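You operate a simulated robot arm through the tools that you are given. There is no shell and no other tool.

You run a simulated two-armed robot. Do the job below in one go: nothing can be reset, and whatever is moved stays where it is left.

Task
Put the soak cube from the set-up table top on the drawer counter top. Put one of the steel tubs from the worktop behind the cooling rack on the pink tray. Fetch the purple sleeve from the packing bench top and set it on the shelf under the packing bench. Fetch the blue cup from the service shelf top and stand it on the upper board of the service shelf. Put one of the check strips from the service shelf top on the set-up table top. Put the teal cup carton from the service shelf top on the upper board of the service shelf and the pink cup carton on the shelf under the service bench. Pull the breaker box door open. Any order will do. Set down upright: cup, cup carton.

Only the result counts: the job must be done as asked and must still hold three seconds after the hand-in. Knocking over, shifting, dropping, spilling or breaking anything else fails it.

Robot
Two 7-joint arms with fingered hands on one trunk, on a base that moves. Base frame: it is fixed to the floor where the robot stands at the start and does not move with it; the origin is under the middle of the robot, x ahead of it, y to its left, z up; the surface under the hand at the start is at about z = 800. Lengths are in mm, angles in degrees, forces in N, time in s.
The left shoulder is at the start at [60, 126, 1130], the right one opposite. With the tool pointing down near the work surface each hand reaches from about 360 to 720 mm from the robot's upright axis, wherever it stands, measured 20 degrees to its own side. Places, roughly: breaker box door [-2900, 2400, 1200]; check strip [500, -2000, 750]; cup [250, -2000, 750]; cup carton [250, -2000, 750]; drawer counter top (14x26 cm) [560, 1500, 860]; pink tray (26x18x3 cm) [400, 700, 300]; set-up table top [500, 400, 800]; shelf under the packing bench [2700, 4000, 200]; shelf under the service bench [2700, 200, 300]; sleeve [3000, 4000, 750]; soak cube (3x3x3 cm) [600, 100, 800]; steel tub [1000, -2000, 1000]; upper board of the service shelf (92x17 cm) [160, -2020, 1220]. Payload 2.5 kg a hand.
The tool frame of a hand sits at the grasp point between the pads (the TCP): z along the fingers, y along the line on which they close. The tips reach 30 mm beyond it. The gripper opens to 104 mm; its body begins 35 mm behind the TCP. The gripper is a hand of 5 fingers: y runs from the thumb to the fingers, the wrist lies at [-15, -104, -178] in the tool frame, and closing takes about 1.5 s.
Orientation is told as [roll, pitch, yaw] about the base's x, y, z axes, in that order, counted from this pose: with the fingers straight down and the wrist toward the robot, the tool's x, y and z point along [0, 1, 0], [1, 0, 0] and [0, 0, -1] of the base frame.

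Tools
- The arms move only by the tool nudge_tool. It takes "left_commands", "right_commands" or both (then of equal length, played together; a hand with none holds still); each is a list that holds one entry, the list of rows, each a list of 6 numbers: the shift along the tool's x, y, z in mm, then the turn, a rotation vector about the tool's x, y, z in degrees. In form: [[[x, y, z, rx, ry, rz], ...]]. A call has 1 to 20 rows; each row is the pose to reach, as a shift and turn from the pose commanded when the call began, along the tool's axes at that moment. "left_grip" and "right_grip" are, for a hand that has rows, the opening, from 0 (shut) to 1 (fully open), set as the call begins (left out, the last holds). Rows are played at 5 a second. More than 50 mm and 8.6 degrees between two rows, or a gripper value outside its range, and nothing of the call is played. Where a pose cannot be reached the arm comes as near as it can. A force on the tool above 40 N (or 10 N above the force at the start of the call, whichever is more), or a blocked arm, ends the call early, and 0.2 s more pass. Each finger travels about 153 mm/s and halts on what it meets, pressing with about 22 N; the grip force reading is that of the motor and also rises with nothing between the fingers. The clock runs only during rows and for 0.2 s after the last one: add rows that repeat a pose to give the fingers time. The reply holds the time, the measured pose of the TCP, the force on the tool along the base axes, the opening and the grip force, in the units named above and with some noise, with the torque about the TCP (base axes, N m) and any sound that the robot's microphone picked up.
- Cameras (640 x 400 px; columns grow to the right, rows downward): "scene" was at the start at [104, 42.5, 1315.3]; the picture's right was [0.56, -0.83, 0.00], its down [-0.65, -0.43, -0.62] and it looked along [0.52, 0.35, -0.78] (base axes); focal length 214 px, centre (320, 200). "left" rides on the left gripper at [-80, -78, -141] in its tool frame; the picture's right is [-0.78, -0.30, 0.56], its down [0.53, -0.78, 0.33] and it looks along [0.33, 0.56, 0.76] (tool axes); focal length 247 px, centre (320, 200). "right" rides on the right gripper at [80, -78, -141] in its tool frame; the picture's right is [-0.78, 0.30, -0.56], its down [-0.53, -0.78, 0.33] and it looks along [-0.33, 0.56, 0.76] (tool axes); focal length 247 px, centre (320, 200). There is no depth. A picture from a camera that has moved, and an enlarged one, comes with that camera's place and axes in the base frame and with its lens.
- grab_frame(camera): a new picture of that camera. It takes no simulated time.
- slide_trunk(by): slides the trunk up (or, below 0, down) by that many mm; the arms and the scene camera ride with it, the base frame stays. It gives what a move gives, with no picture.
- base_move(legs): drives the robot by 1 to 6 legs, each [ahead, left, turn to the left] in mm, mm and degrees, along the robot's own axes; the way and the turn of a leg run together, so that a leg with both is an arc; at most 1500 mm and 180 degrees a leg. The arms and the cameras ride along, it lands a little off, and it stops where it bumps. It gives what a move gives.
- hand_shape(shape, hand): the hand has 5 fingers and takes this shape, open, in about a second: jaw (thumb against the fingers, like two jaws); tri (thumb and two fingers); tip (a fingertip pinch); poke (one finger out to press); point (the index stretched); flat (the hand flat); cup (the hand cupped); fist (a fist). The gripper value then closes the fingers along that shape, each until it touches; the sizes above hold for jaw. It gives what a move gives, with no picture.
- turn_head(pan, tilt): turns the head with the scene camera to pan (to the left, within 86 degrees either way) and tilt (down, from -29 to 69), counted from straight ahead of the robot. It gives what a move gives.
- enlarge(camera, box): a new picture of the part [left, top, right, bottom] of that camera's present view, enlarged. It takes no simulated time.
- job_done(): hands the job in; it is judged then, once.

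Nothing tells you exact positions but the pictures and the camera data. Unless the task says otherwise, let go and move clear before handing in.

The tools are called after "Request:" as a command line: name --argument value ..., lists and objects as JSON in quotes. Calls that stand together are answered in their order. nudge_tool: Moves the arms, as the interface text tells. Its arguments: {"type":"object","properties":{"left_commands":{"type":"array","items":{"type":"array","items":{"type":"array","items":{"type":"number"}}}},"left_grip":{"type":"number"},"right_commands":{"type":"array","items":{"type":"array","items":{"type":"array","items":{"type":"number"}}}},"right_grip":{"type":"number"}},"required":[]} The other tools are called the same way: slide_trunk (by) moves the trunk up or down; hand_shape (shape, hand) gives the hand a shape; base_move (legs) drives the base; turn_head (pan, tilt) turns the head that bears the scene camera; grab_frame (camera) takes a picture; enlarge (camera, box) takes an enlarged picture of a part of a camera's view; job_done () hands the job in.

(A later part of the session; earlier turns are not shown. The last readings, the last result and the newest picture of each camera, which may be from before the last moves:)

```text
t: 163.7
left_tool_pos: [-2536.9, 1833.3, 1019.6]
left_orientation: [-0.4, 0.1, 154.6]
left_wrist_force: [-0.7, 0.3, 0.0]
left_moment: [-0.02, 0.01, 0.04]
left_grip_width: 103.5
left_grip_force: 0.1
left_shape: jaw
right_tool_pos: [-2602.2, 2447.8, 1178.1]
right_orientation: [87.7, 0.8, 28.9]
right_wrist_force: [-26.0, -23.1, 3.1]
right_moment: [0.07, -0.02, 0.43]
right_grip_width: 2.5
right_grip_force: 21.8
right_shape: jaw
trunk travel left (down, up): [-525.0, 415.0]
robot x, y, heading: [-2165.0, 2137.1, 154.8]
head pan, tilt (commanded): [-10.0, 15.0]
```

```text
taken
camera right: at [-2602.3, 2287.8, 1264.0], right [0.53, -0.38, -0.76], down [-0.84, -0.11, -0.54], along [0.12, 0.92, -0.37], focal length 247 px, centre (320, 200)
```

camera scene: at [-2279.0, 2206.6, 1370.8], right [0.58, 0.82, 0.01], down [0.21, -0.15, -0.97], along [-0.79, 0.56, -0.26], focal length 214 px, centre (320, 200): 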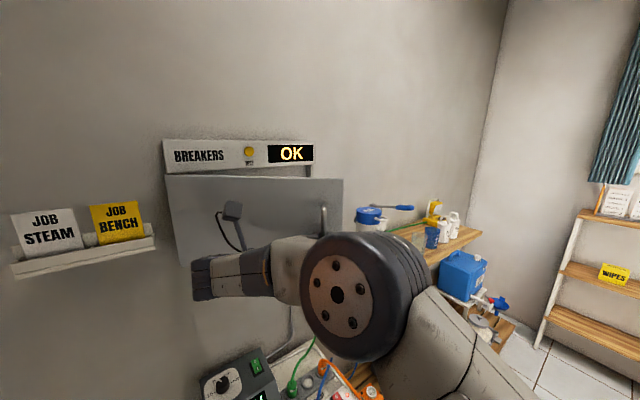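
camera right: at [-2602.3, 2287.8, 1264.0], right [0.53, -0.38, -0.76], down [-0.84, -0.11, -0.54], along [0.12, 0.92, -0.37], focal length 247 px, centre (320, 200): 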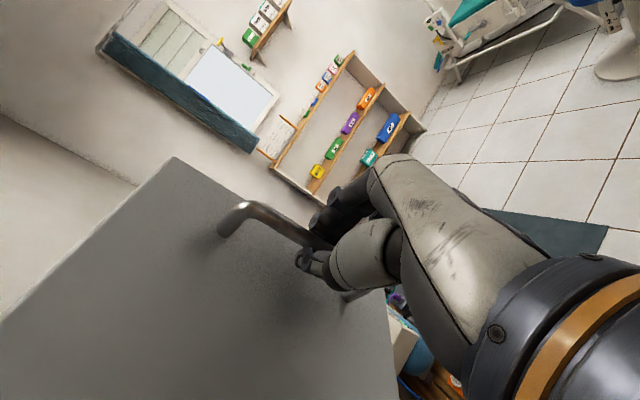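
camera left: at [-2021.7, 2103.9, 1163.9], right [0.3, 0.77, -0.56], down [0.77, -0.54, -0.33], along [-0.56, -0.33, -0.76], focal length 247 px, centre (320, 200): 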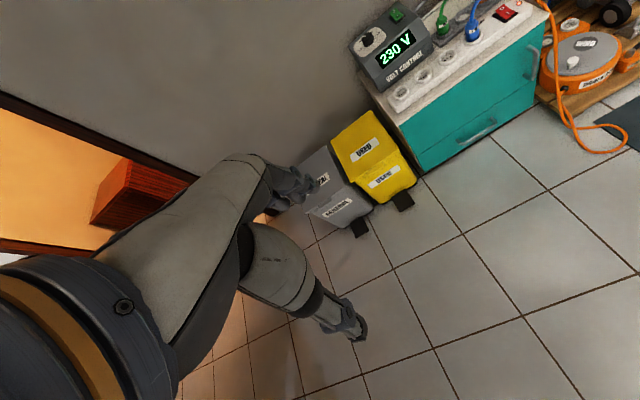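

This works well; forces stay steady. Continuing the swing with a slight inward correction.

Request:
base_move --legs '[[-20, 62, -5], [-20, 62, -5], [-21, 60, -5]]'

Request:
grab_frame --camera "scene"

```text
t: 165.9
left_tool_pos: [-2649.3, 1752.9, 1019.8]
left_orientation: [-0.2, 0.0, 139.7]
left_wrist_force: [0.2, 0.0, -0.7]
left_moment: [0.0, -0.02, 0.0]
left_grip_width: 103.7
left_grip_force: 0.2
left_shape: jaw
right_tool_pos: [-2555.1, 2364.7, 1178.6]
right_orientation: [87.6, 0.9, 14.0]
right_wrist_force: [-18.1, -9.0, 3.0]
right_moment: [0.03, -0.09, 0.15]
right_grip_width: 2.4
right_grip_force: 21.9
right_shape: jaw
trunk travel left (down, up): [-525.0, 415.0]
robot x, y, heading: [-2215.4, 1952.5, 139.8]
head pan, tilt (commanded): [-10.0, 15.0]
```

```text
taken
camera scene: at [-2303.4, 2049.1, 1370.9], right [0.77, 0.64, 0.0], down [0.17, -0.2, -0.97], along [-0.62, 0.74, -0.26], focal length 214 px, centre (320, 200)
```

scene: 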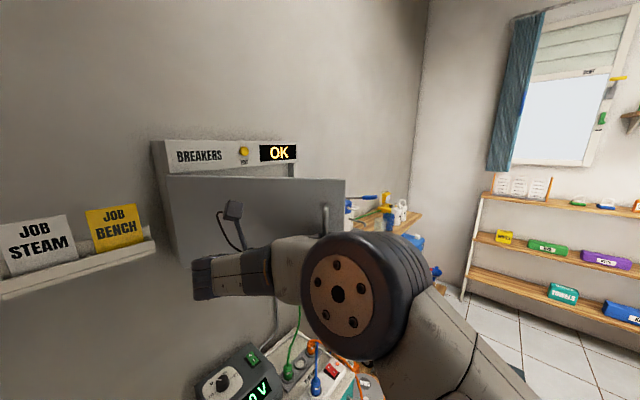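

The door is ~55° open. Two more small arcs before the base gets near the bins.

Request:
base_move --legs '[[-21, 60, -5], [-21, 60, -5]]'

Request:
turn_head --pan 20 --tilt 35

Request:
grab_frame --camera "scene"

Request:
grab_frame --camera "left"

```text
t: 167.5
left_tool_pos: [-2731.4, 1717.1, 1021.1]
left_orientation: [0.0, -0.1, 130.0]
left_wrist_force: [-0.7, -0.3, 0.0]
left_moment: [0.0, -0.01, -0.06]
left_grip_width: 103.6
left_grip_force: 0.1
left_shape: jaw
right_tool_pos: [-2533.9, 2302.7, 1178.7]
right_orientation: [87.5, 1.1, 4.2]
right_wrist_force: [-12.5, -4.5, 1.5]
right_moment: [-0.03, -0.07, 0.04]
right_grip_width: 2.3
right_grip_force: 22.3
right_shape: jaw
trunk travel left (down, up): [-525.0, 415.0]
robot x, y, heading: [-2269.2, 1837.4, 129.8]
head pan, tilt (commanded): [-10.0, 15.0]
```

```text
t: 168.4
left_tool_pos: [-2732.5, 1716.4, 1021.3]
left_orientation: [-0.2, 0.0, 130.1]
left_wrist_force: [-0.2, 0.4, -0.3]
left_moment: [0.02, 0.0, 0.01]
left_grip_width: 103.5
left_grip_force: 0.0
left_shape: jaw
right_tool_pos: [-2533.8, 2303.3, 1177.9]
right_orientation: [87.6, 1.2, 4.2]
right_wrist_force: [-11.3, -2.4, 2.9]
right_moment: [-0.02, -0.09, 0.05]
right_grip_width: 2.3
right_grip_force: 22.2
right_shape: jaw
trunk travel left (down, up): [-525.0, 415.0]
robot x, y, heading: [-2263.5, 1839.5, 130.1]
head pan, tilt (commanded): [20.0, 35.0]
```

```text
taken
camera scene: at [-2369.8, 1913.2, 1338.9], right [0.5, 0.87, 0.0], down [0.5, -0.29, -0.82], along [-0.71, 0.41, -0.57], focal length 214 px, centre (320, 200)
```

scene: 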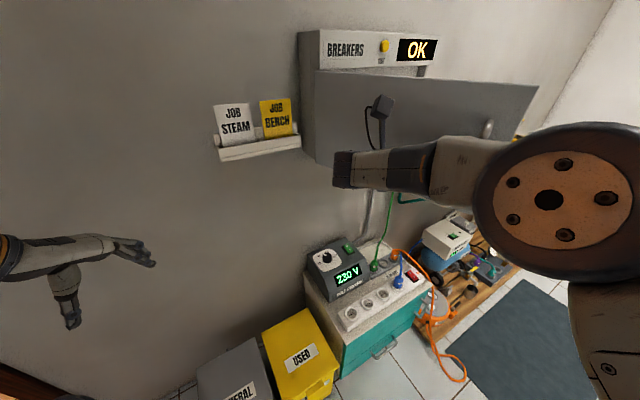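

```text
taken
camera left: at [-2620.8, 1707.8, 1163.3], right [0.79, 0.27, -0.56], down [0.09, -0.94, -0.33], along [-0.61, 0.21, -0.76], focal length 247 px, centre (320, 200)
```

left: 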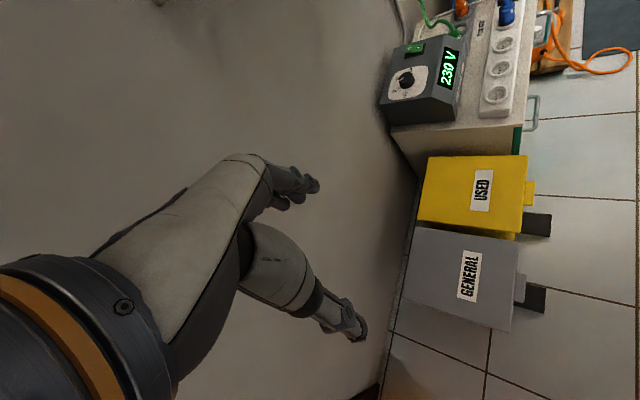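

The door is ~65° open and the base is close to the bins. I'll open the fingers and back the hand off the bar.

Request:
nudge_tool --right_commands '[[[0, 0, 0, 0, 0, 0], [0, 0, 0, 0, 0, 0], [0, 0, 0, 0, 0, 0], [0, 0, 0, 0, 0, 0]]]' --right_grip 0.75

Request:
base_move --legs '[[-96, 28, 0], [-150, 0, 0]]'

Request:
turn_head --pan 0 --tilt 20

Request:
grab_frame --camera "scene"

```text
t: 169.4
left_tool_pos: [-2731.4, 1716.0, 1022.3]
left_orientation: [0.0, 0.0, 130.0]
left_wrist_force: [0.3, 0.7, 0.6]
left_moment: [0.03, 0.01, 0.03]
left_grip_width: 103.6
left_grip_force: 0.0
left_shape: jaw
right_tool_pos: [-2532.7, 2305.0, 1177.9]
right_orientation: [87.4, 1.2, 4.2]
right_wrist_force: [0.6, 0.5, -0.3]
right_moment: [0.0, 0.0, 0.0]
right_grip_width: 77.7
right_grip_force: 0.1
right_shape: jaw
trunk travel left (down, up): [-525.0, 415.0]
robot x, y, heading: [-2266.5, 1840.6, 130.3]
head pan, tilt (commanded): [20.0, 35.0]
```

```text
t: 171.6
left_tool_pos: [-2594.1, 1510.2, 1021.5]
left_orientation: [0.0, 0.0, 130.0]
left_wrist_force: [-0.2, -0.1, -0.4]
left_moment: [0.04, 0.03, 0.02]
left_grip_width: 103.5
left_grip_force: 0.0
left_shape: jaw
right_tool_pos: [-2395.4, 2097.8, 1179.4]
right_orientation: [87.6, 1.3, 4.2]
right_wrist_force: [0.6, -0.7, -0.8]
right_moment: [0.02, 0.02, 0.0]
right_grip_width: 77.9
right_grip_force: 0.0
right_shape: jaw
trunk travel left (down, up): [-525.0, 415.0]
robot x, y, heading: [-2129.4, 1635.3, 130.1]
head pan, tilt (commanded): [20.0, 35.0]
```

```text
t: 172.4
left_tool_pos: [-2594.6, 1510.0, 1020.1]
left_orientation: [0.0, 0.0, 130.0]
left_wrist_force: [0.1, -0.3, 0.1]
left_moment: [0.0, -0.03, 0.03]
left_grip_width: 103.6
left_grip_force: 0.1
left_shape: jaw
right_tool_pos: [-2396.4, 2099.0, 1179.4]
right_orientation: [87.4, 1.3, 4.1]
right_wrist_force: [0.7, -0.4, -0.4]
right_moment: [0.0, 0.01, -0.03]
right_grip_width: 77.8
right_grip_force: 0.1
right_shape: jaw
trunk travel left (down, up): [-525.0, 415.0]
robot x, y, heading: [-2130.5, 1632.3, 130.0]
head pan, tilt (commanded): [0.0, 20.0]
```

```text
taken
camera scene: at [-2215.2, 1734.7, 1362.8], right [0.77, 0.64, 0.0], down [0.22, -0.26, -0.94], along [-0.6, 0.72, -0.34], focal length 214 px, centre (320, 200)
```

scene: 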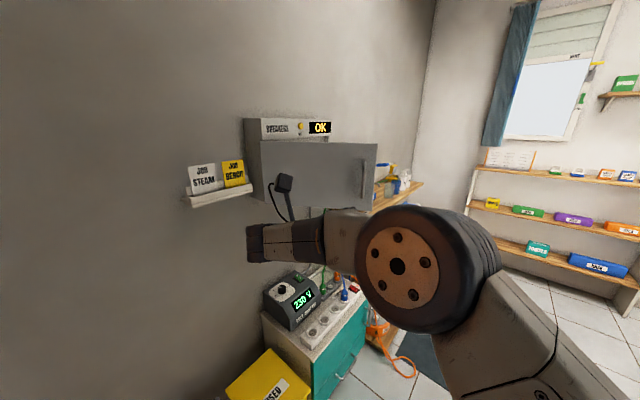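

The door stays open. To open it wider I'll go around its free edge and push its inner side; first repositioning the base clear of the door.

Request:
base_move --legs '[[-150, 0, 0], [0, 0, 50], [-230, 0, 0], [0, -1000, 0]]'

Request:
grab_frame --camera "scene"

```text
t: 182.2
left_tool_pos: [-2007.7, 2092.5, 1021.3]
left_orientation: [0.0, 0.0, -178.8]
left_wrist_force: [0.4, 0.0, 0.1]
left_moment: [0.0, 0.02, 0.01]
left_grip_width: 103.7
left_grip_force: 0.2
left_shape: jaw
right_tool_pos: [-2341.9, 2615.5, 1177.5]
right_orientation: [87.4, 1.3, 55.6]
right_wrist_force: [0.1, -0.4, -0.2]
right_moment: [0.03, 0.03, -0.01]
right_grip_width: 78.1
right_grip_force: 0.1
right_shape: jaw
trunk travel left (down, up): [-525.0, 415.0]
robot x, y, heading: [-1814.1, 2532.9, -178.8]
head pan, tilt (commanded): [0.0, 20.0]
```

```text
taken
camera scene: at [-1943.5, 2528.2, 1362.8], right [-0.02, 1.0, 0.0], down [0.34, 0.01, -0.94], along [-0.94, -0.02, -0.34], focal length 214 px, centre (320, 200)
```

scene: 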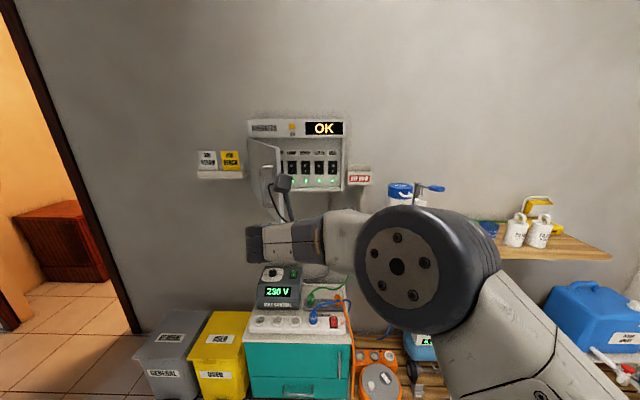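

The breakers are visible; the door's free edge is near (-2527, 2395). I'll straighten the hand forward and close it into a compact pusher.

Request:
nudge_tool --right_commands '[[[0, -14.4, 20.2, 7, 0, 0], [0, -28.9, 40.3, 14, 0, 0], [0, -43.3, 60.5, 21, 0, 0], [0, -57.8, 80.6, 28, 0, 0], [0, -72.2, 100.8, 35, 0, 0], [0, -72.2, 100.8, 35, 0, 0], [0, -72.2, 100.8, 35, 0, 0]]]' --right_grip 0

Request:
base_move --legs '[[150, 0, 0]]'

Request:
grab_frame --camera "scene"

Request:
grab_frame --camera "right"

```text
t: 183.8
left_tool_pos: [-2005.0, 2092.9, 1021.9]
left_orientation: [-0.1, 0.0, -178.7]
left_wrist_force: [-0.2, -0.6, -0.7]
left_moment: [0.0, 0.01, 0.01]
left_grip_width: 103.8
left_grip_force: 0.1
left_shape: jaw
right_tool_pos: [-2465.5, 2611.3, 1175.6]
right_orientation: [88.5, 2.5, 90.5]
right_wrist_force: [1.6, -0.7, -0.2]
right_moment: [0.03, 0.0, 0.0]
right_grip_width: 0.2
right_grip_force: 21.8
right_shape: jaw
trunk travel left (down, up): [-525.0, 415.0]
robot x, y, heading: [-1811.2, 2530.3, -178.8]
head pan, tilt (commanded): [0.0, 20.0]
```

```text
t: 185.1
left_tool_pos: [-2158.0, 2088.8, 1022.2]
left_orientation: [0.0, -0.2, -178.7]
left_wrist_force: [0.6, 0.0, -0.9]
left_moment: [0.01, -0.02, 0.03]
left_grip_width: 104.1
left_grip_force: 0.1
left_shape: jaw
right_tool_pos: [-2614.7, 2608.4, 1176.2]
right_orientation: [88.7, 2.5, 90.6]
right_wrist_force: [-0.4, -0.1, 0.0]
right_moment: [-0.03, -0.01, 0.0]
right_grip_width: 0.0
right_grip_force: 21.9
right_shape: jaw
trunk travel left (down, up): [-525.0, 415.0]
robot x, y, heading: [-1959.3, 2530.6, -178.8]
head pan, tilt (commanded): [0.0, 20.0]
```

```text
taken
camera scene: at [-2094.6, 2524.4, 1362.7], right [-0.02, 1.0, 0.0], down [0.34, 0.01, -0.94], along [-0.94, -0.02, -0.34], focal length 214 px, centre (320, 200)
```

scene: 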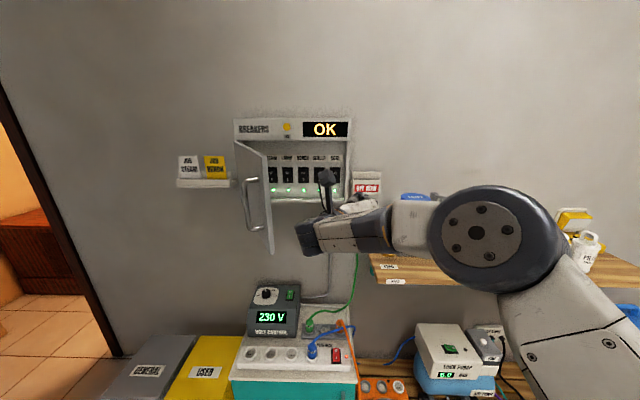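

```text
taken
camera right: at [-2475.5, 2534.2, 1261.7], right [0.57, 0.27, -0.77], down [-0.31, -0.8, -0.51], along [-0.76, 0.53, -0.38], focal length 247 px, centre (320, 200)
```

right: 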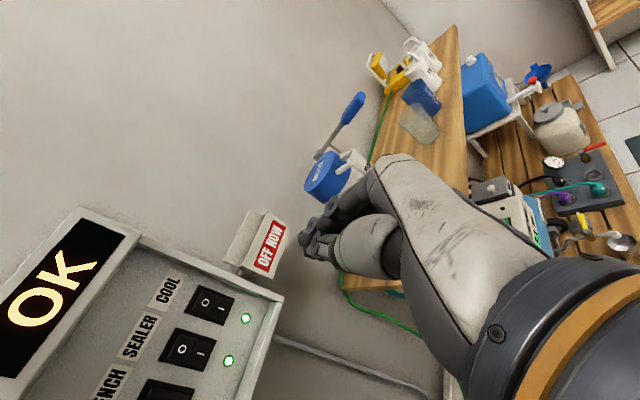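

I'll yaw the hand ~35° left so that the fingers lead, insert it farther behind the door, then strafe left to push the door.

Request:
nudge_tool --right_commands '[[[0, 0, 0, 7, 0, 0], [0, 0, 0, 14, 0, 0], [0, 0, 0, 21, 0, 0], [0, 0, 0, 28, 0, 0], [0, 0, 0, 35, 0, 0], [0, 0, 0, 35, 0, 0]]]'

Request:
base_move --legs '[[85, 0, 0], [0, 150, 0]]'

Request:
grab_frame --camera "scene"

Request:
grab_frame --camera "right"

```text
t: 186.5
left_tool_pos: [-2157.2, 2088.8, 1020.9]
left_orientation: [0.0, 0.0, -178.7]
left_wrist_force: [-0.3, 0.0, 0.2]
left_moment: [-0.01, -0.02, -0.01]
left_grip_width: 103.4
left_grip_force: 0.1
left_shape: jaw
right_tool_pos: [-2614.7, 2607.0, 1176.2]
right_orientation: [90.3, 2.8, 125.7]
right_wrist_force: [0.5, 0.3, 0.2]
right_moment: [-0.03, -0.01, -0.03]
right_grip_width: 0.1
right_grip_force: 21.8
right_shape: jaw
trunk travel left (down, up): [-525.0, 415.0]
robot x, y, heading: [-1962.9, 2524.4, -178.7]
head pan, tilt (commanded): [0.0, 20.0]
```

```text
t: 188.6
left_tool_pos: [-2235.8, 1939.6, 1021.7]
left_orientation: [-0.2, -0.1, -178.4]
left_wrist_force: [-0.3, -0.3, 0.0]
left_moment: [-0.01, 0.0, -0.05]
left_grip_width: 103.7
left_grip_force: 0.0
left_shape: jaw
right_tool_pos: [-2697.6, 2454.7, 1175.8]
right_orientation: [90.3, 2.8, 125.7]
right_wrist_force: [-0.4, 0.9, 0.5]
right_moment: [0.01, 0.02, 0.0]
right_grip_width: 0.0
right_grip_force: 22.1
right_shape: jaw
trunk travel left (down, up): [-525.0, 415.0]
robot x, y, heading: [-2044.5, 2377.1, -178.2]
head pan, tilt (commanded): [0.0, 20.0]
```

```text
taken
camera scene: at [-2175.5, 2374.4, 1362.8], right [-0.03, 1.0, 0.0], down [0.34, 0.01, -0.94], along [-0.94, -0.03, -0.34], focal length 214 px, centre (320, 200)
```

scene: 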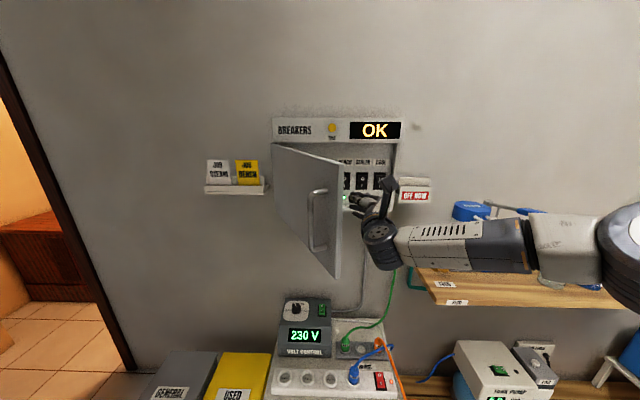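

```text
taken
camera right: at [-2538.7, 2477.6, 1258.6], right [0.3, 0.53, -0.79], down [0.2, -0.85, -0.49], along [-0.93, -0.01, -0.36], focal length 247 px, centre (320, 200)
```

right: 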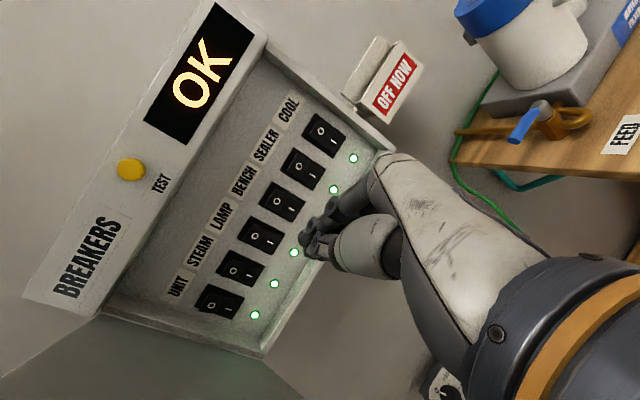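

The fingers are well in front of the switches and behind the door. Strafing left to push the door wider.

Request:
base_move --legs '[[0, 120, 0], [0, 80, 0]]'

Request:
grab_frame --camera "scene"

Request:
grab_frame --camera "right"

```text
t: 190.5
left_tool_pos: [-2231.4, 1736.2, 1020.3]
left_orientation: [0.0, 0.1, -178.4]
left_wrist_force: [-0.1, -1.0, 0.1]
left_moment: [0.02, -0.01, -0.01]
left_grip_width: 103.7
left_grip_force: 0.1
left_shape: jaw
right_tool_pos: [-2692.4, 2254.6, 1175.3]
right_orientation: [90.2, 2.8, 125.6]
right_wrist_force: [0.4, -0.3, 0.4]
right_moment: [0.01, 0.03, -0.05]
right_grip_width: 0.1
right_grip_force: 22.3
right_shape: jaw
trunk travel left (down, up): [-525.0, 415.0]
robot x, y, heading: [-2035.5, 2178.3, -178.5]
head pan, tilt (commanded): [0.0, 20.0]
```

```text
taken
camera scene: at [-2169.9, 2171.8, 1362.8], right [-0.03, 1.0, 0.0], down [0.34, 0.01, -0.94], along [-0.94, -0.02, -0.34], focal length 214 px, centre (320, 200)
```

scene: 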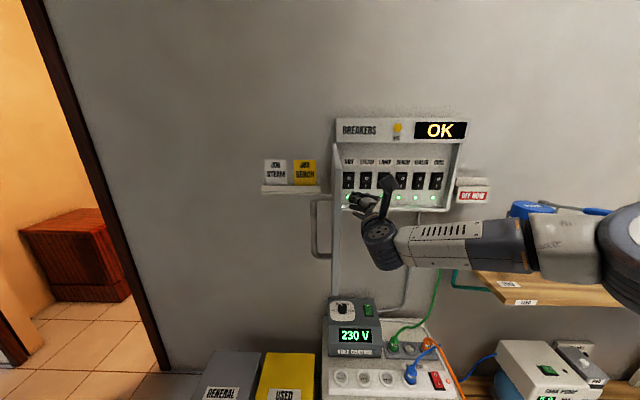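

```text
taken
camera right: at [-2533.0, 2275.8, 1258.6], right [0.3, 0.53, -0.79], down [0.2, -0.85, -0.49], along [-0.93, -0.01, -0.36], focal length 247 px, centre (320, 200)
```

right: 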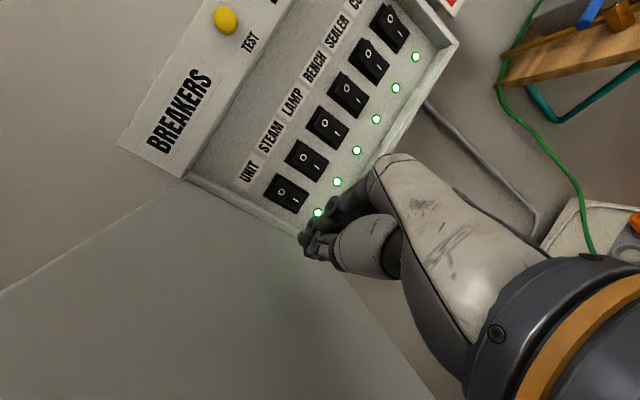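

The door is now ~90° open. Moving the hand slightly away from it and backing out.

Request:
base_move --legs '[[0, -60, 0], [-400, 0, 0]]'

Request:
grab_frame --camera "scene"

```text
t: 193.5
left_tool_pos: [-1838.1, 1806.3, 1021.8]
left_orientation: [0.0, 0.0, -178.7]
left_wrist_force: [0.3, 0.7, 0.8]
left_moment: [-0.01, 0.04, 0.0]
left_grip_width: 103.7
left_grip_force: 0.0
left_shape: jaw
right_tool_pos: [-2296.8, 2325.3, 1176.8]
right_orientation: [90.3, 2.8, 125.4]
right_wrist_force: [0.2, 0.7, 0.1]
right_moment: [-0.01, 0.0, -0.01]
right_grip_width: 0.0
right_grip_force: 21.6
right_shape: jaw
trunk travel left (down, up): [-525.0, 415.0]
robot x, y, heading: [-1642.2, 2245.4, -178.8]
head pan, tilt (commanded): [0.0, 20.0]
```

```text
taken
camera scene: at [-1775.9, 2241.5, 1362.9], right [-0.02, 1.0, 0.0], down [0.34, 0.01, -0.94], along [-0.94, -0.02, -0.34], focal length 214 px, centre (320, 200)
```

scene: 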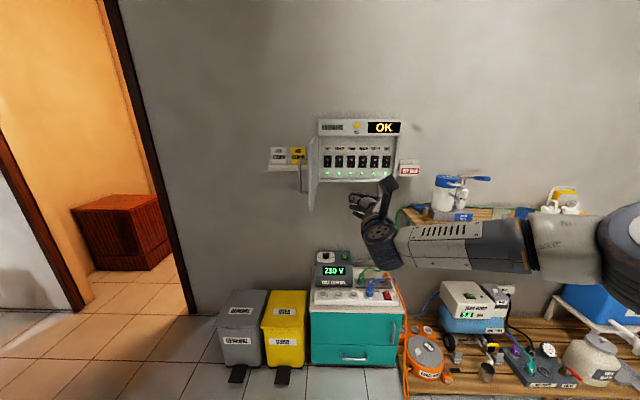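

The breaker door stands open about 90° and the hand is clear. Now I'll restore the right hand to fingers-down and tuck it before crossing the room to the service shelf.

Request:
nudge_tool --right_commands '[[[0, 0, 0, -7, 0, 0], [0, 0, 0, -14, 0, 0], [0, 0, 0, -21, 0, 0], [0, 0, 0, -28, 0, 0], [0, 0, 0, -35, 0, 0], [0, 0, 0, -35, 0, 0]]]' --right_grip 0.7

Request:
nudge_tool --right_commands '[[[-8, 3.5, -16, 4.33, -4.33, -4.33], [-16, 7, -32, 8.66, -8.66, -8.66], [-24, 10.5, -48, 12.99, -12.99, -12.99], [-32, 14, -64, 17.32, -17.32, -17.32], [-40, 17.5, -80, 21.65, -21.65, -21.65], [-48, 21, -96, 25.98, -25.98, -25.98], [-56, 24.5, -112, 30.31, -30.31, -30.31], [-64, 28, -128, 34.64, -34.64, -34.64], [-72, 31.5, -144, 38.97, -38.97, -38.97], [-80, 35, -160, 43.3, -43.3, -43.3], [-88, 38.5, -176, 47.63, -47.63, -47.63], [-96, 42, -192, 51.96, -51.96, -51.96], [-104, 45.5, -208, 56.29, -56.29, -56.29], [-112, 49, -224, 60.62, -60.62, -60.62], [-120, 52.5, -240, 64.95, -64.95, -64.95], [-127, 56, -253, 69.28, -69.28, -69.28], [-127, 56, -253, 69.28, -69.28, -69.28]]]'

Request:
turn_head --pan 60 --tilt 20

Request:
grab_frame --camera "scene"

```text
t: 194.9
left_tool_pos: [-1838.5, 1807.7, 1021.7]
left_orientation: [0.0, 0.0, -178.7]
left_wrist_force: [0.2, -1.1, -0.7]
left_moment: [0.01, 0.02, -0.01]
left_grip_width: 103.7
left_grip_force: 0.1
left_shape: jaw
right_tool_pos: [-2297.4, 2325.0, 1175.9]
right_orientation: [88.7, 2.5, 90.3]
right_wrist_force: [-0.9, -0.8, 0.8]
right_moment: [0.0, 0.0, 0.0]
right_grip_width: 72.8
right_grip_force: 0.1
right_shape: jaw
trunk travel left (down, up): [-525.0, 415.0]
robot x, y, heading: [-1647.0, 2247.9, -178.3]
head pan, tilt (commanded): [0.0, 20.0]
```

```text
t: 198.5
left_tool_pos: [-1838.4, 1805.6, 1021.1]
left_orientation: [-0.1, -0.1, -178.7]
left_wrist_force: [-0.6, 0.6, 0.1]
left_moment: [0.01, -0.01, -0.03]
left_grip_width: 103.7
left_grip_force: 0.1
left_shape: jaw
right_tool_pos: [-2042.1, 2377.8, 1054.8]
right_orientation: [2.5, 1.4, -179.3]
right_wrist_force: [-0.2, -0.4, -0.3]
right_moment: [0.03, -0.05, 0.01]
right_grip_width: 73.0
right_grip_force: 0.2
right_shape: jaw
trunk travel left (down, up): [-525.0, 415.0]
robot x, y, heading: [-1649.8, 2248.7, -178.8]
head pan, tilt (commanded): [0.0, 20.0]
```

```text
t: 199.8
left_tool_pos: [-1838.7, 1806.3, 1021.3]
left_orientation: [-0.1, 0.1, -178.7]
left_wrist_force: [0.2, -0.1, 0.2]
left_moment: [-0.01, -0.01, 0.01]
left_grip_width: 103.6
left_grip_force: 0.1
left_shape: jaw
right_tool_pos: [-2042.2, 2378.7, 1054.2]
right_orientation: [2.5, 1.4, -179.4]
right_wrist_force: [-0.2, 0.9, 0.4]
right_moment: [-0.01, -0.04, 0.02]
right_grip_width: 72.6
right_grip_force: 0.0
right_shape: jaw
trunk travel left (down, up): [-525.0, 415.0]
robot x, y, heading: [-1645.7, 2243.7, -178.7]
head pan, tilt (commanded): [60.0, 20.0]
```

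```text
taken
camera scene: at [-1727.8, 2162.0, 1362.8], right [-0.88, 0.48, 0.0], down [0.16, 0.3, -0.94], along [-0.45, -0.82, -0.34], focal length 214 px, centre (320, 200)
```

scene: 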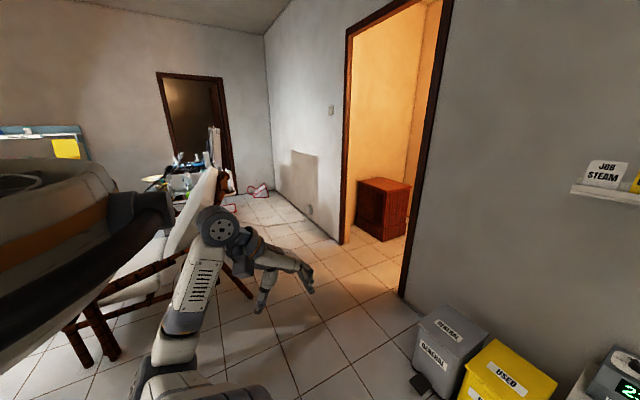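

The way is clear: back east along y≈2245, turn to face -y, then go south along x≈-300 past the chair to the service shelf.

Request:
base_move --legs '[[-1350, 0, 0], [0, 0, 88.8], [1150, 0, 0], [1150, 0, 0]]'

Request:
turn_head --pan 0 --tilt 15

Request:
grab_frame --camera "scene"

```text
t: 221.4
left_tool_pos: [156.8, -246.0, 1022.4]
left_orientation: [0.0, 0.0, -90.6]
left_wrist_force: [0.0, -0.3, 0.2]
left_moment: [-0.01, 0.01, -0.03]
left_grip_width: 103.7
left_grip_force: 0.1
left_shape: jaw
right_tool_pos: [-422.6, -431.1, 1054.8]
right_orientation: [2.5, 1.4, -91.3]
right_wrist_force: [-0.4, -0.5, 0.1]
right_moment: [0.02, 0.02, -0.01]
right_grip_width: 72.9
right_grip_force: 0.2
right_shape: jaw
trunk travel left (down, up): [-525.0, 415.0]
robot x, y, heading: [-277.5, -41.2, -90.3]
head pan, tilt (commanded): [60.0, 20.0]
```

```text
t: 222.7
left_tool_pos: [155.8, -246.1, 1021.5]
left_orientation: [0.0, 0.0, -90.7]
left_wrist_force: [0.7, 0.5, -0.4]
left_moment: [0.0, -0.02, -0.02]
left_grip_width: 103.6
left_grip_force: 0.0
left_shape: jaw
right_tool_pos: [-422.3, -431.6, 1054.5]
right_orientation: [2.4, 1.4, -91.2]
right_wrist_force: [0.4, -0.1, 0.3]
right_moment: [0.0, 0.01, 0.0]
right_grip_width: 72.9
right_grip_force: 0.0
right_shape: jaw
trunk travel left (down, up): [-525.0, 415.0]
robot x, y, heading: [-273.1, -40.2, -90.5]
head pan, tilt (commanded): [0.0, 15.0]
```

```text
taken
camera scene: at [-275.8, -171.4, 1370.9], right [-1.0, 0.01, 0.0], down [0.0, 0.26, -0.97], along [-0.01, -0.97, -0.26], focal length 214 px, centre (320, 200)
```

scene: 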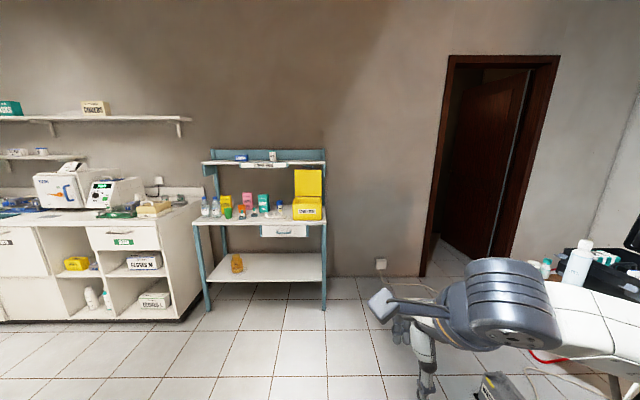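

Request:
base_move --legs '[[950, 0, 0], [0, 400, 0.5]]'

Request:
turn_head --pan 0 --tilt 25

Request:
grab_frame --camera "scene"

Request:
enlarge --camera "scene" --box '[200, 120, 440, 270]'

```text
t: 229.8
left_tool_pos: [542.9, -1210.5, 1022.1]
left_orientation: [0.1, 0.0, -90.6]
left_wrist_force: [0.5, 0.1, -0.3]
left_moment: [0.03, 0.04, 0.01]
left_grip_width: 103.6
left_grip_force: 0.0
left_shape: jaw
right_tool_pos: [-34.9, -1393.5, 1055.6]
right_orientation: [2.5, 1.4, -91.3]
right_wrist_force: [0.3, 0.4, 0.7]
right_moment: [-0.02, 0.01, -0.03]
right_grip_width: 73.0
right_grip_force: 0.2
right_shape: jaw
trunk travel left (down, up): [-525.0, 415.0]
robot x, y, heading: [114.9, -998.0, -90.6]
head pan, tilt (commanded): [0.0, 15.0]
```

```text
t: 230.5
left_tool_pos: [542.7, -1211.3, 1021.2]
left_orientation: [0.1, 0.1, -90.6]
left_wrist_force: [0.1, -0.2, -1.0]
left_moment: [-0.03, 0.02, -0.01]
left_grip_width: 103.8
left_grip_force: 0.0
left_shape: jaw
right_tool_pos: [-35.9, -1394.8, 1054.0]
right_orientation: [2.5, 1.4, -91.4]
right_wrist_force: [-0.1, 0.0, 0.2]
right_moment: [-0.02, -0.01, 0.03]
right_grip_width: 72.8
right_grip_force: 0.0
right_shape: jaw
trunk travel left (down, up): [-525.0, 415.0]
robot x, y, heading: [110.8, -1001.9, -90.7]
head pan, tilt (commanded): [0.0, 25.0]
```

```text
taken
camera scene: at [111.4, -1133.3, 1354.8], right [-1.0, 0.01, 0.0], down [0.0, 0.42, -0.91], along [-0.01, -0.91, -0.42], focal length 214 px, centre (320, 200)
```

scene: 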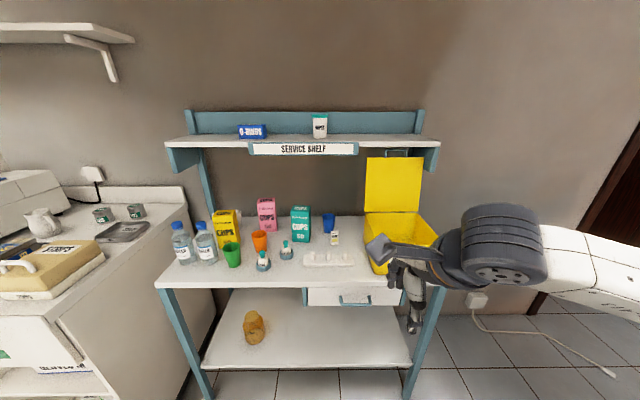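

```text
2.67 times, centred on (320, 195) of scene
camera zoom: at [111.4, -1133.3, 1354.8], right [-1.0, 0.01, 0.0], down [0.0, 0.42, -0.91], along [-0.01, -0.91, -0.42], focal length 572 px, centre (320, 213)
```

zoom: 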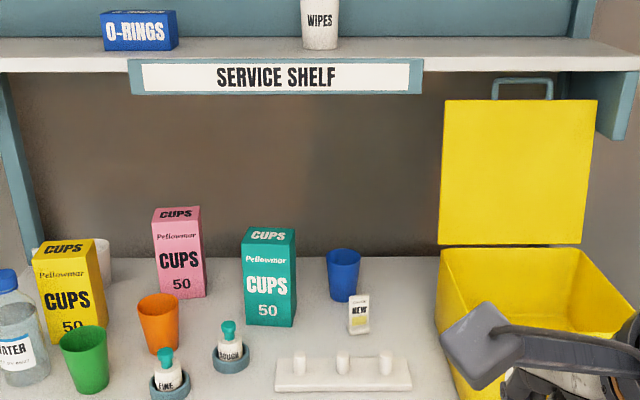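

The service shelf top shows yellow/pink/teal cup cartons, green/orange/blue cups, bottles, and small items. I'll zoom in to identify the check strips.

Request:
enlarge --camera "scene" --box '[160, 190, 260, 290]'

Request:
enlarge --camera "scene" --box '[240, 210, 360, 285]'

Request:
grab_frame --camera "right"

Request:
grab_frame --camera "left"

```text
4.00 times, centred on (210, 240) of scene
camera zoom: at [111.4, -1133.3, 1354.8], right [-1.0, 0.01, 0.0], down [0.0, 0.42, -0.91], along [-0.01, -0.91, -0.42], focal length 858 px, centre (760, 40)
```

zoom: 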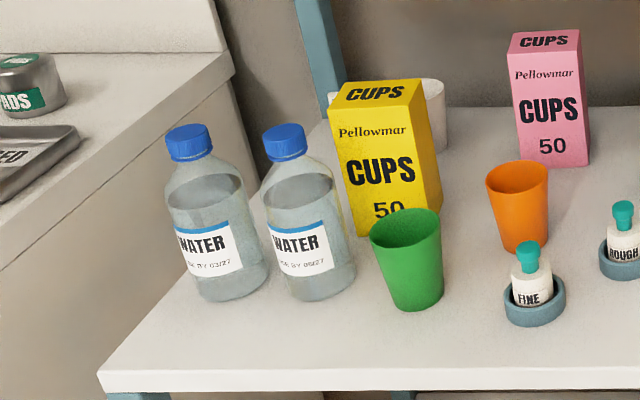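

```text
5.33 times, centred on (300, 248) of scene
camera zoom: at [111.4, -1133.3, 1354.8], right [-1.0, 0.01, 0.0], down [0.0, 0.42, -0.91], along [-0.01, -0.91, -0.42], focal length 1144 px, centre (427, -53)
```

zoom: 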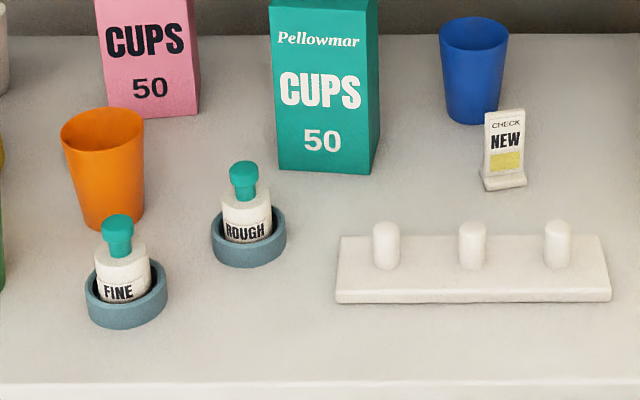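

```text
taken
camera right: at [40.7, -1323.8, 1200.0], right [-0.81, -0.29, 0.51], down [-0.5, 0.8, -0.34], along [-0.31, -0.53, -0.79], focal length 247 px, centre (320, 200)
```

right: 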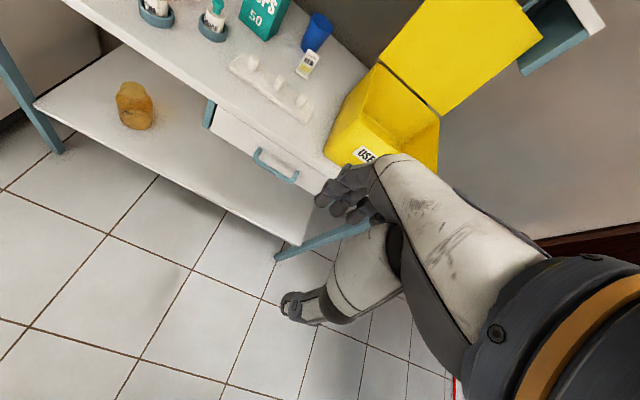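

```text
taken
camera left: at [463.8, -1132.7, 1163.9], right [-0.77, 0.3, -0.56], down [0.54, 0.77, -0.33], along [0.33, -0.56, -0.76], focal length 247 px, centre (320, 200)
```

left: 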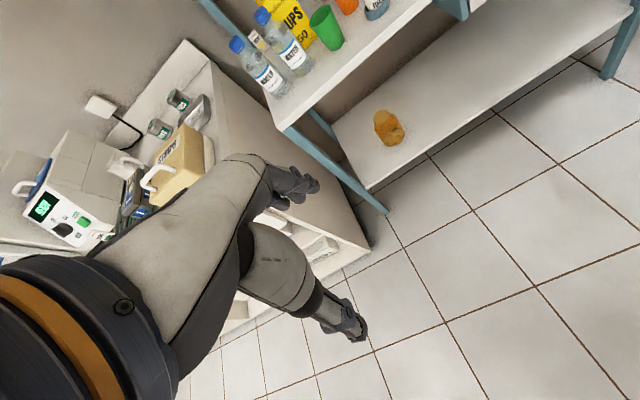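

The "CHECK NEW" stand near the blue cup is a check strip (another stands behind the bottles). I'll move closer to the shelf for precise localisation.

Request:
base_move --legs '[[320, 10, 0.6]]'

Request:
turn_head --pan 0 --tilt 40

Request:
grab_frame --camera "scene"

Request:
enlarge --camera "scene" --box '[220, 130, 380, 230]'

```text
t: 232.7
left_tool_pos: [550.7, -1530.8, 1022.1]
left_orientation: [0.1, 0.1, -90.3]
left_wrist_force: [0.1, 0.2, 0.2]
left_moment: [-0.01, 0.01, 0.0]
left_grip_width: 103.6
left_grip_force: 0.0
left_shape: jaw
right_tool_pos: [-27.1, -1716.2, 1055.0]
right_orientation: [2.6, 1.4, -91.2]
right_wrist_force: [0.2, 0.6, -0.2]
right_moment: [0.02, 0.01, -0.01]
right_grip_width: 73.2
right_grip_force: 0.0
right_shape: jaw
trunk travel left (down, up): [-525.0, 415.0]
robot x, y, heading: [120.0, -1324.1, -90.3]
head pan, tilt (commanded): [0.0, 25.0]
```

```text
t: 233.4
left_tool_pos: [551.4, -1531.2, 1021.7]
left_orientation: [0.0, 0.0, -90.4]
left_wrist_force: [-0.5, 0.2, -1.0]
left_moment: [0.02, 0.03, -0.02]
left_grip_width: 104.0
left_grip_force: 0.2
left_shape: jaw
right_tool_pos: [-27.4, -1715.7, 1054.8]
right_orientation: [2.5, 1.4, -91.2]
right_wrist_force: [-0.7, 0.9, 0.1]
right_moment: [0.02, -0.01, 0.01]
right_grip_width: 72.6
right_grip_force: 0.1
right_shape: jaw
trunk travel left (down, up): [-525.0, 415.0]
robot x, y, heading: [117.0, -1325.2, -90.1]
head pan, tilt (commanded): [0.0, 40.0]
```

```text
taken
camera scene: at [119.2, -1447.2, 1331.5], right [-1.0, 0.01, 0.0], down [0.0, 0.64, -0.77], along [-0.01, -0.77, -0.64], focal length 214 px, centre (320, 200)
```

scene: 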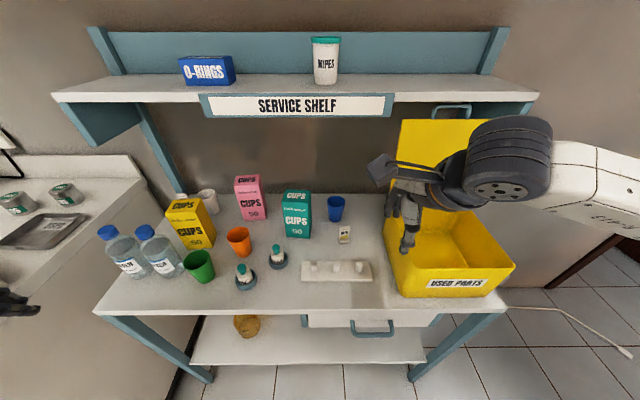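

```text
4.00 times, centred on (300, 180) of scene
camera zoom: at [119.2, -1447.2, 1331.5], right [-1.0, 0.01, 0.0], down [0.0, 0.64, -0.77], along [-0.01, -0.77, -0.64], focal length 858 px, centre (400, 280)
```

zoom: 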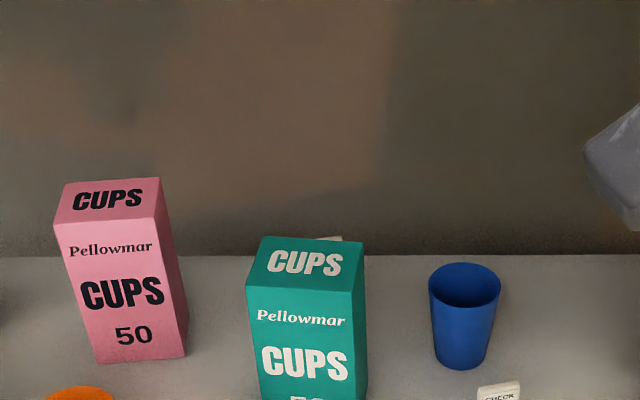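

Request:
enlarge --camera "scene" --box '[220, 180, 380, 280]'

Request:
enlarge --camera "scene" --box '[100, 20, 520, 130]'

Request:
grab_frame --camera "right"

```text
4.00 times, centred on (300, 230) of scene
camera zoom: at [119.2, -1447.2, 1331.5], right [-1.0, 0.01, 0.0], down [0.0, 0.64, -0.77], along [-0.01, -0.77, -0.64], focal length 858 px, centre (400, 80)
```

zoom: 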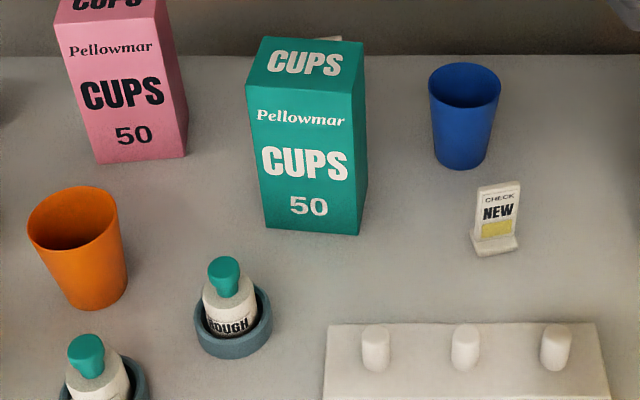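

```text
1.52 times, centred on (310, 75) of scene
camera zoom: at [119.2, -1447.2, 1331.5], right [-1.0, 0.01, 0.0], down [0.0, 0.64, -0.77], along [-0.01, -0.77, -0.64], focal length 327 px, centre (335, 390)
```

zoom: 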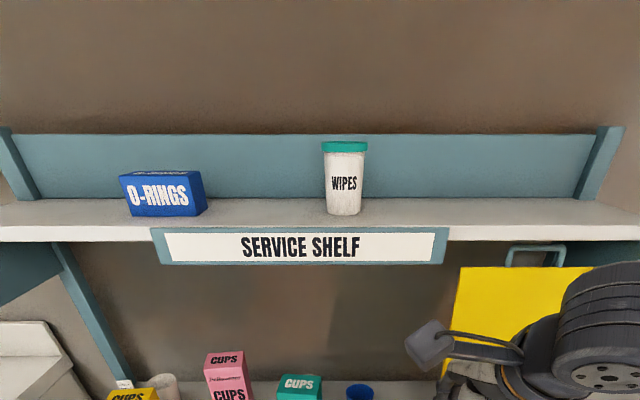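

```text
taken
camera right: at [49.2, -1645.1, 1200.0], right [-0.81, -0.29, 0.51], down [-0.5, 0.8, -0.34], along [-0.31, -0.53, -0.79], focal length 247 px, centre (320, 200)
```

right: 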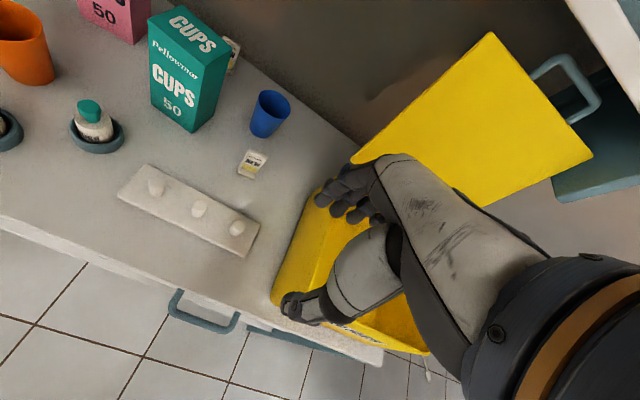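

Shelf top is at z≈800; the strip's foot is near (40, -1875), blue cup near (59, -1970). I'll move the right hand aside and bring the left hand above the strip.

Request:
nudge_tool --right_commands '[[[-40, -10, 0, -0.4, -0.7, -0.3], [-80, -20, 0, -0.8, -1.4, -0.5], [-120, -30, 0, -1.2, -2.1, -0.7], [-155, -40, 0, -1.4, -2.5, -0.9], [-155, -40, 0, -1.4, -2.5, -0.9]]]'

Request:
nudge_tool --left_commands '[[[-46.3, 13.6, 0, 0, 0, 0], [-92.6, 27.2, 0, 0, 0, 0], [-138.9, 40.8, 0, 0, 0, 0], [-185.2, 54.4, 0, 0, 0, 0], [-231.5, 68, 0, 0, 0, 0], [-277.8, 81.6, 0, 0, 0, 0], [-324.1, 95.2, 0, 0, 0, 0], [-370.4, 108.8, 0, 0, 0, 0], [-416.7, 122.4, 0, 0, 0, 0], [-463, 136, 0, 0, 0, 0], [-509, 150, 0, 0, 0, 0], [-509, 190, 0, 0, 0, 0], [-509, 230, 0, 0, 0, 0], [-509, 270, 0, 0, 0, 0], [-509, 310, 0, 0, 0, 0], [-509, 345, 0, 0, 0, 0], [-509, 345, 0, 0, 0, 0]]]' --left_grip 0.6

Request:
grab_frame --camera "left"

Request:
grab_frame --camera "scene"

```text
t: 234.7
left_tool_pos: [551.3, -1529.7, 1021.0]
left_orientation: [0.0, 0.0, -90.4]
left_wrist_force: [-0.3, -0.4, -0.9]
left_moment: [-0.04, -0.03, -0.02]
left_grip_width: 103.6
left_grip_force: 0.0
left_shape: jaw
right_tool_pos: [-181.1, -1672.1, 1049.7]
right_orientation: [0.1, -0.1, -90.3]
right_wrist_force: [-0.1, 0.1, -0.5]
right_moment: [0.01, -0.02, -0.03]
right_grip_width: 72.8
right_grip_force: 0.1
right_shape: jaw
trunk travel left (down, up): [-525.0, 415.0]
robot x, y, heading: [119.5, -1323.9, -90.5]
head pan, tilt (commanded): [0.0, 40.0]
```

```text
t: 238.2
left_tool_pos: [177.6, -1809.4, 1035.0]
left_orientation: [0.1, 0.0, -90.5]
left_wrist_force: [-0.1, 0.0, -0.8]
left_moment: [0.01, -0.02, -0.01]
left_grip_width: 62.4
left_grip_force: 0.0
left_shape: jaw
left hand out of reach, approached as far as the arm can: row 2, 3, 4, 5, 6, 7, 8, 9, 10, 11, 12, 13, 14, 15, 16, 17
right_tool_pos: [-180.5, -1673.4, 1048.9]
right_orientation: [0.0, 0.0, -90.2]
right_wrist_force: [-1.0, -0.2, -0.2]
right_moment: [-0.01, 0.04, -0.01]
right_grip_width: 72.9
right_grip_force: 0.1
right_shape: jaw
trunk travel left (down, up): [-525.0, 415.0]
robot x, y, heading: [121.8, -1324.7, -90.3]
head pan, tilt (commanded): [0.0, 40.0]
```

```text
taken
camera left: at [98.8, -1731.2, 1177.5], right [-0.77, 0.3, -0.56], down [0.54, 0.77, -0.33], along [0.33, -0.56, -0.76], focal length 247 px, centre (320, 200)
```

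left: 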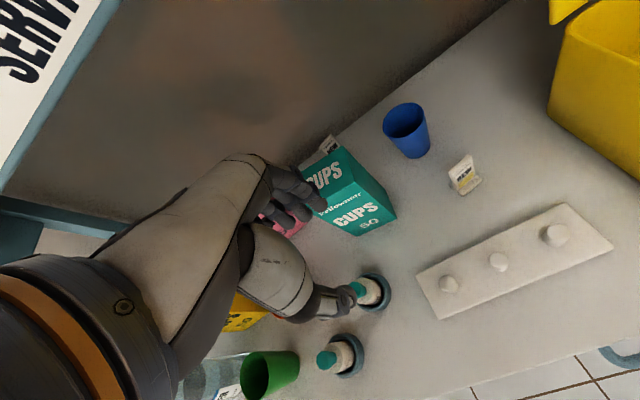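

```text
taken
camera scene: at [119.3, -1447.6, 1331.4], right [-1.0, 0.01, 0.0], down [0.0, 0.64, -0.77], along [-0.01, -0.77, -0.64], focal length 214 px, centre (320, 200)
```

scene: 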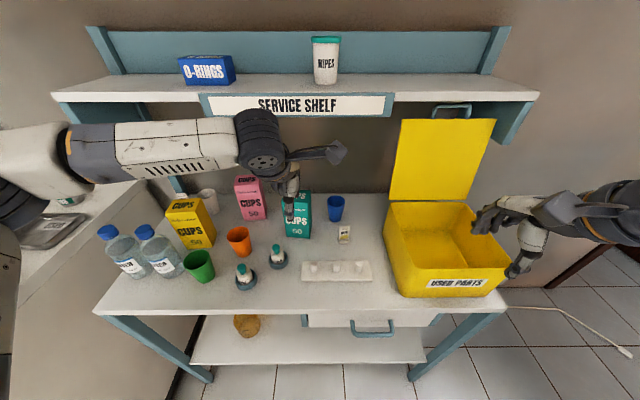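

The left arm can't cross that far at this height. I'll shift the base right by 200 mm so the strip lies on the left hand's side.

Request:
base_move --legs '[[0, -200, 0]]'

Request:
grab_frame --camera "left"

Request:
grab_frame --camera "scene"

```text
t: 239.8
left_tool_pos: [-20.2, -1807.2, 1036.2]
left_orientation: [0.0, 0.0, -90.5]
left_wrist_force: [-0.1, 0.4, -0.3]
left_moment: [-0.03, -0.04, 0.01]
left_grip_width: 62.4
left_grip_force: 0.0
left_shape: jaw
right_tool_pos: [-380.0, -1671.2, 1050.1]
right_orientation: [0.1, -0.1, -90.4]
right_wrist_force: [0.0, -0.3, -0.4]
right_moment: [0.0, 0.0, -0.01]
right_grip_width: 72.6
right_grip_force: 0.1
right_shape: jaw
trunk travel left (down, up): [-525.0, 415.0]
robot x, y, heading: [-76.8, -1322.5, -90.3]
head pan, tilt (commanded): [0.0, 40.0]
```

```text
taken
camera left: at [-99.7, -1728.9, 1177.6], right [-0.77, 0.3, -0.56], down [0.54, 0.77, -0.33], along [0.33, -0.56, -0.76], focal length 247 px, centre (320, 200)
```

left: 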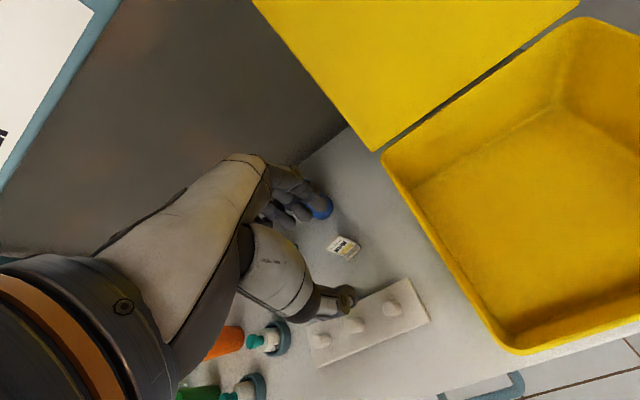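

```text
taken
camera scene: at [-78.5, -1445.6, 1331.4], right [-1.0, 0.01, 0.0], down [0.01, 0.64, -0.77], along [-0.01, -0.77, -0.64], focal length 214 px, centre (320, 200)
```

scene: 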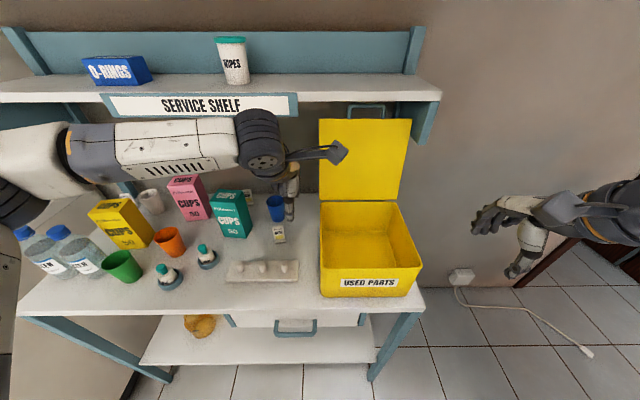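

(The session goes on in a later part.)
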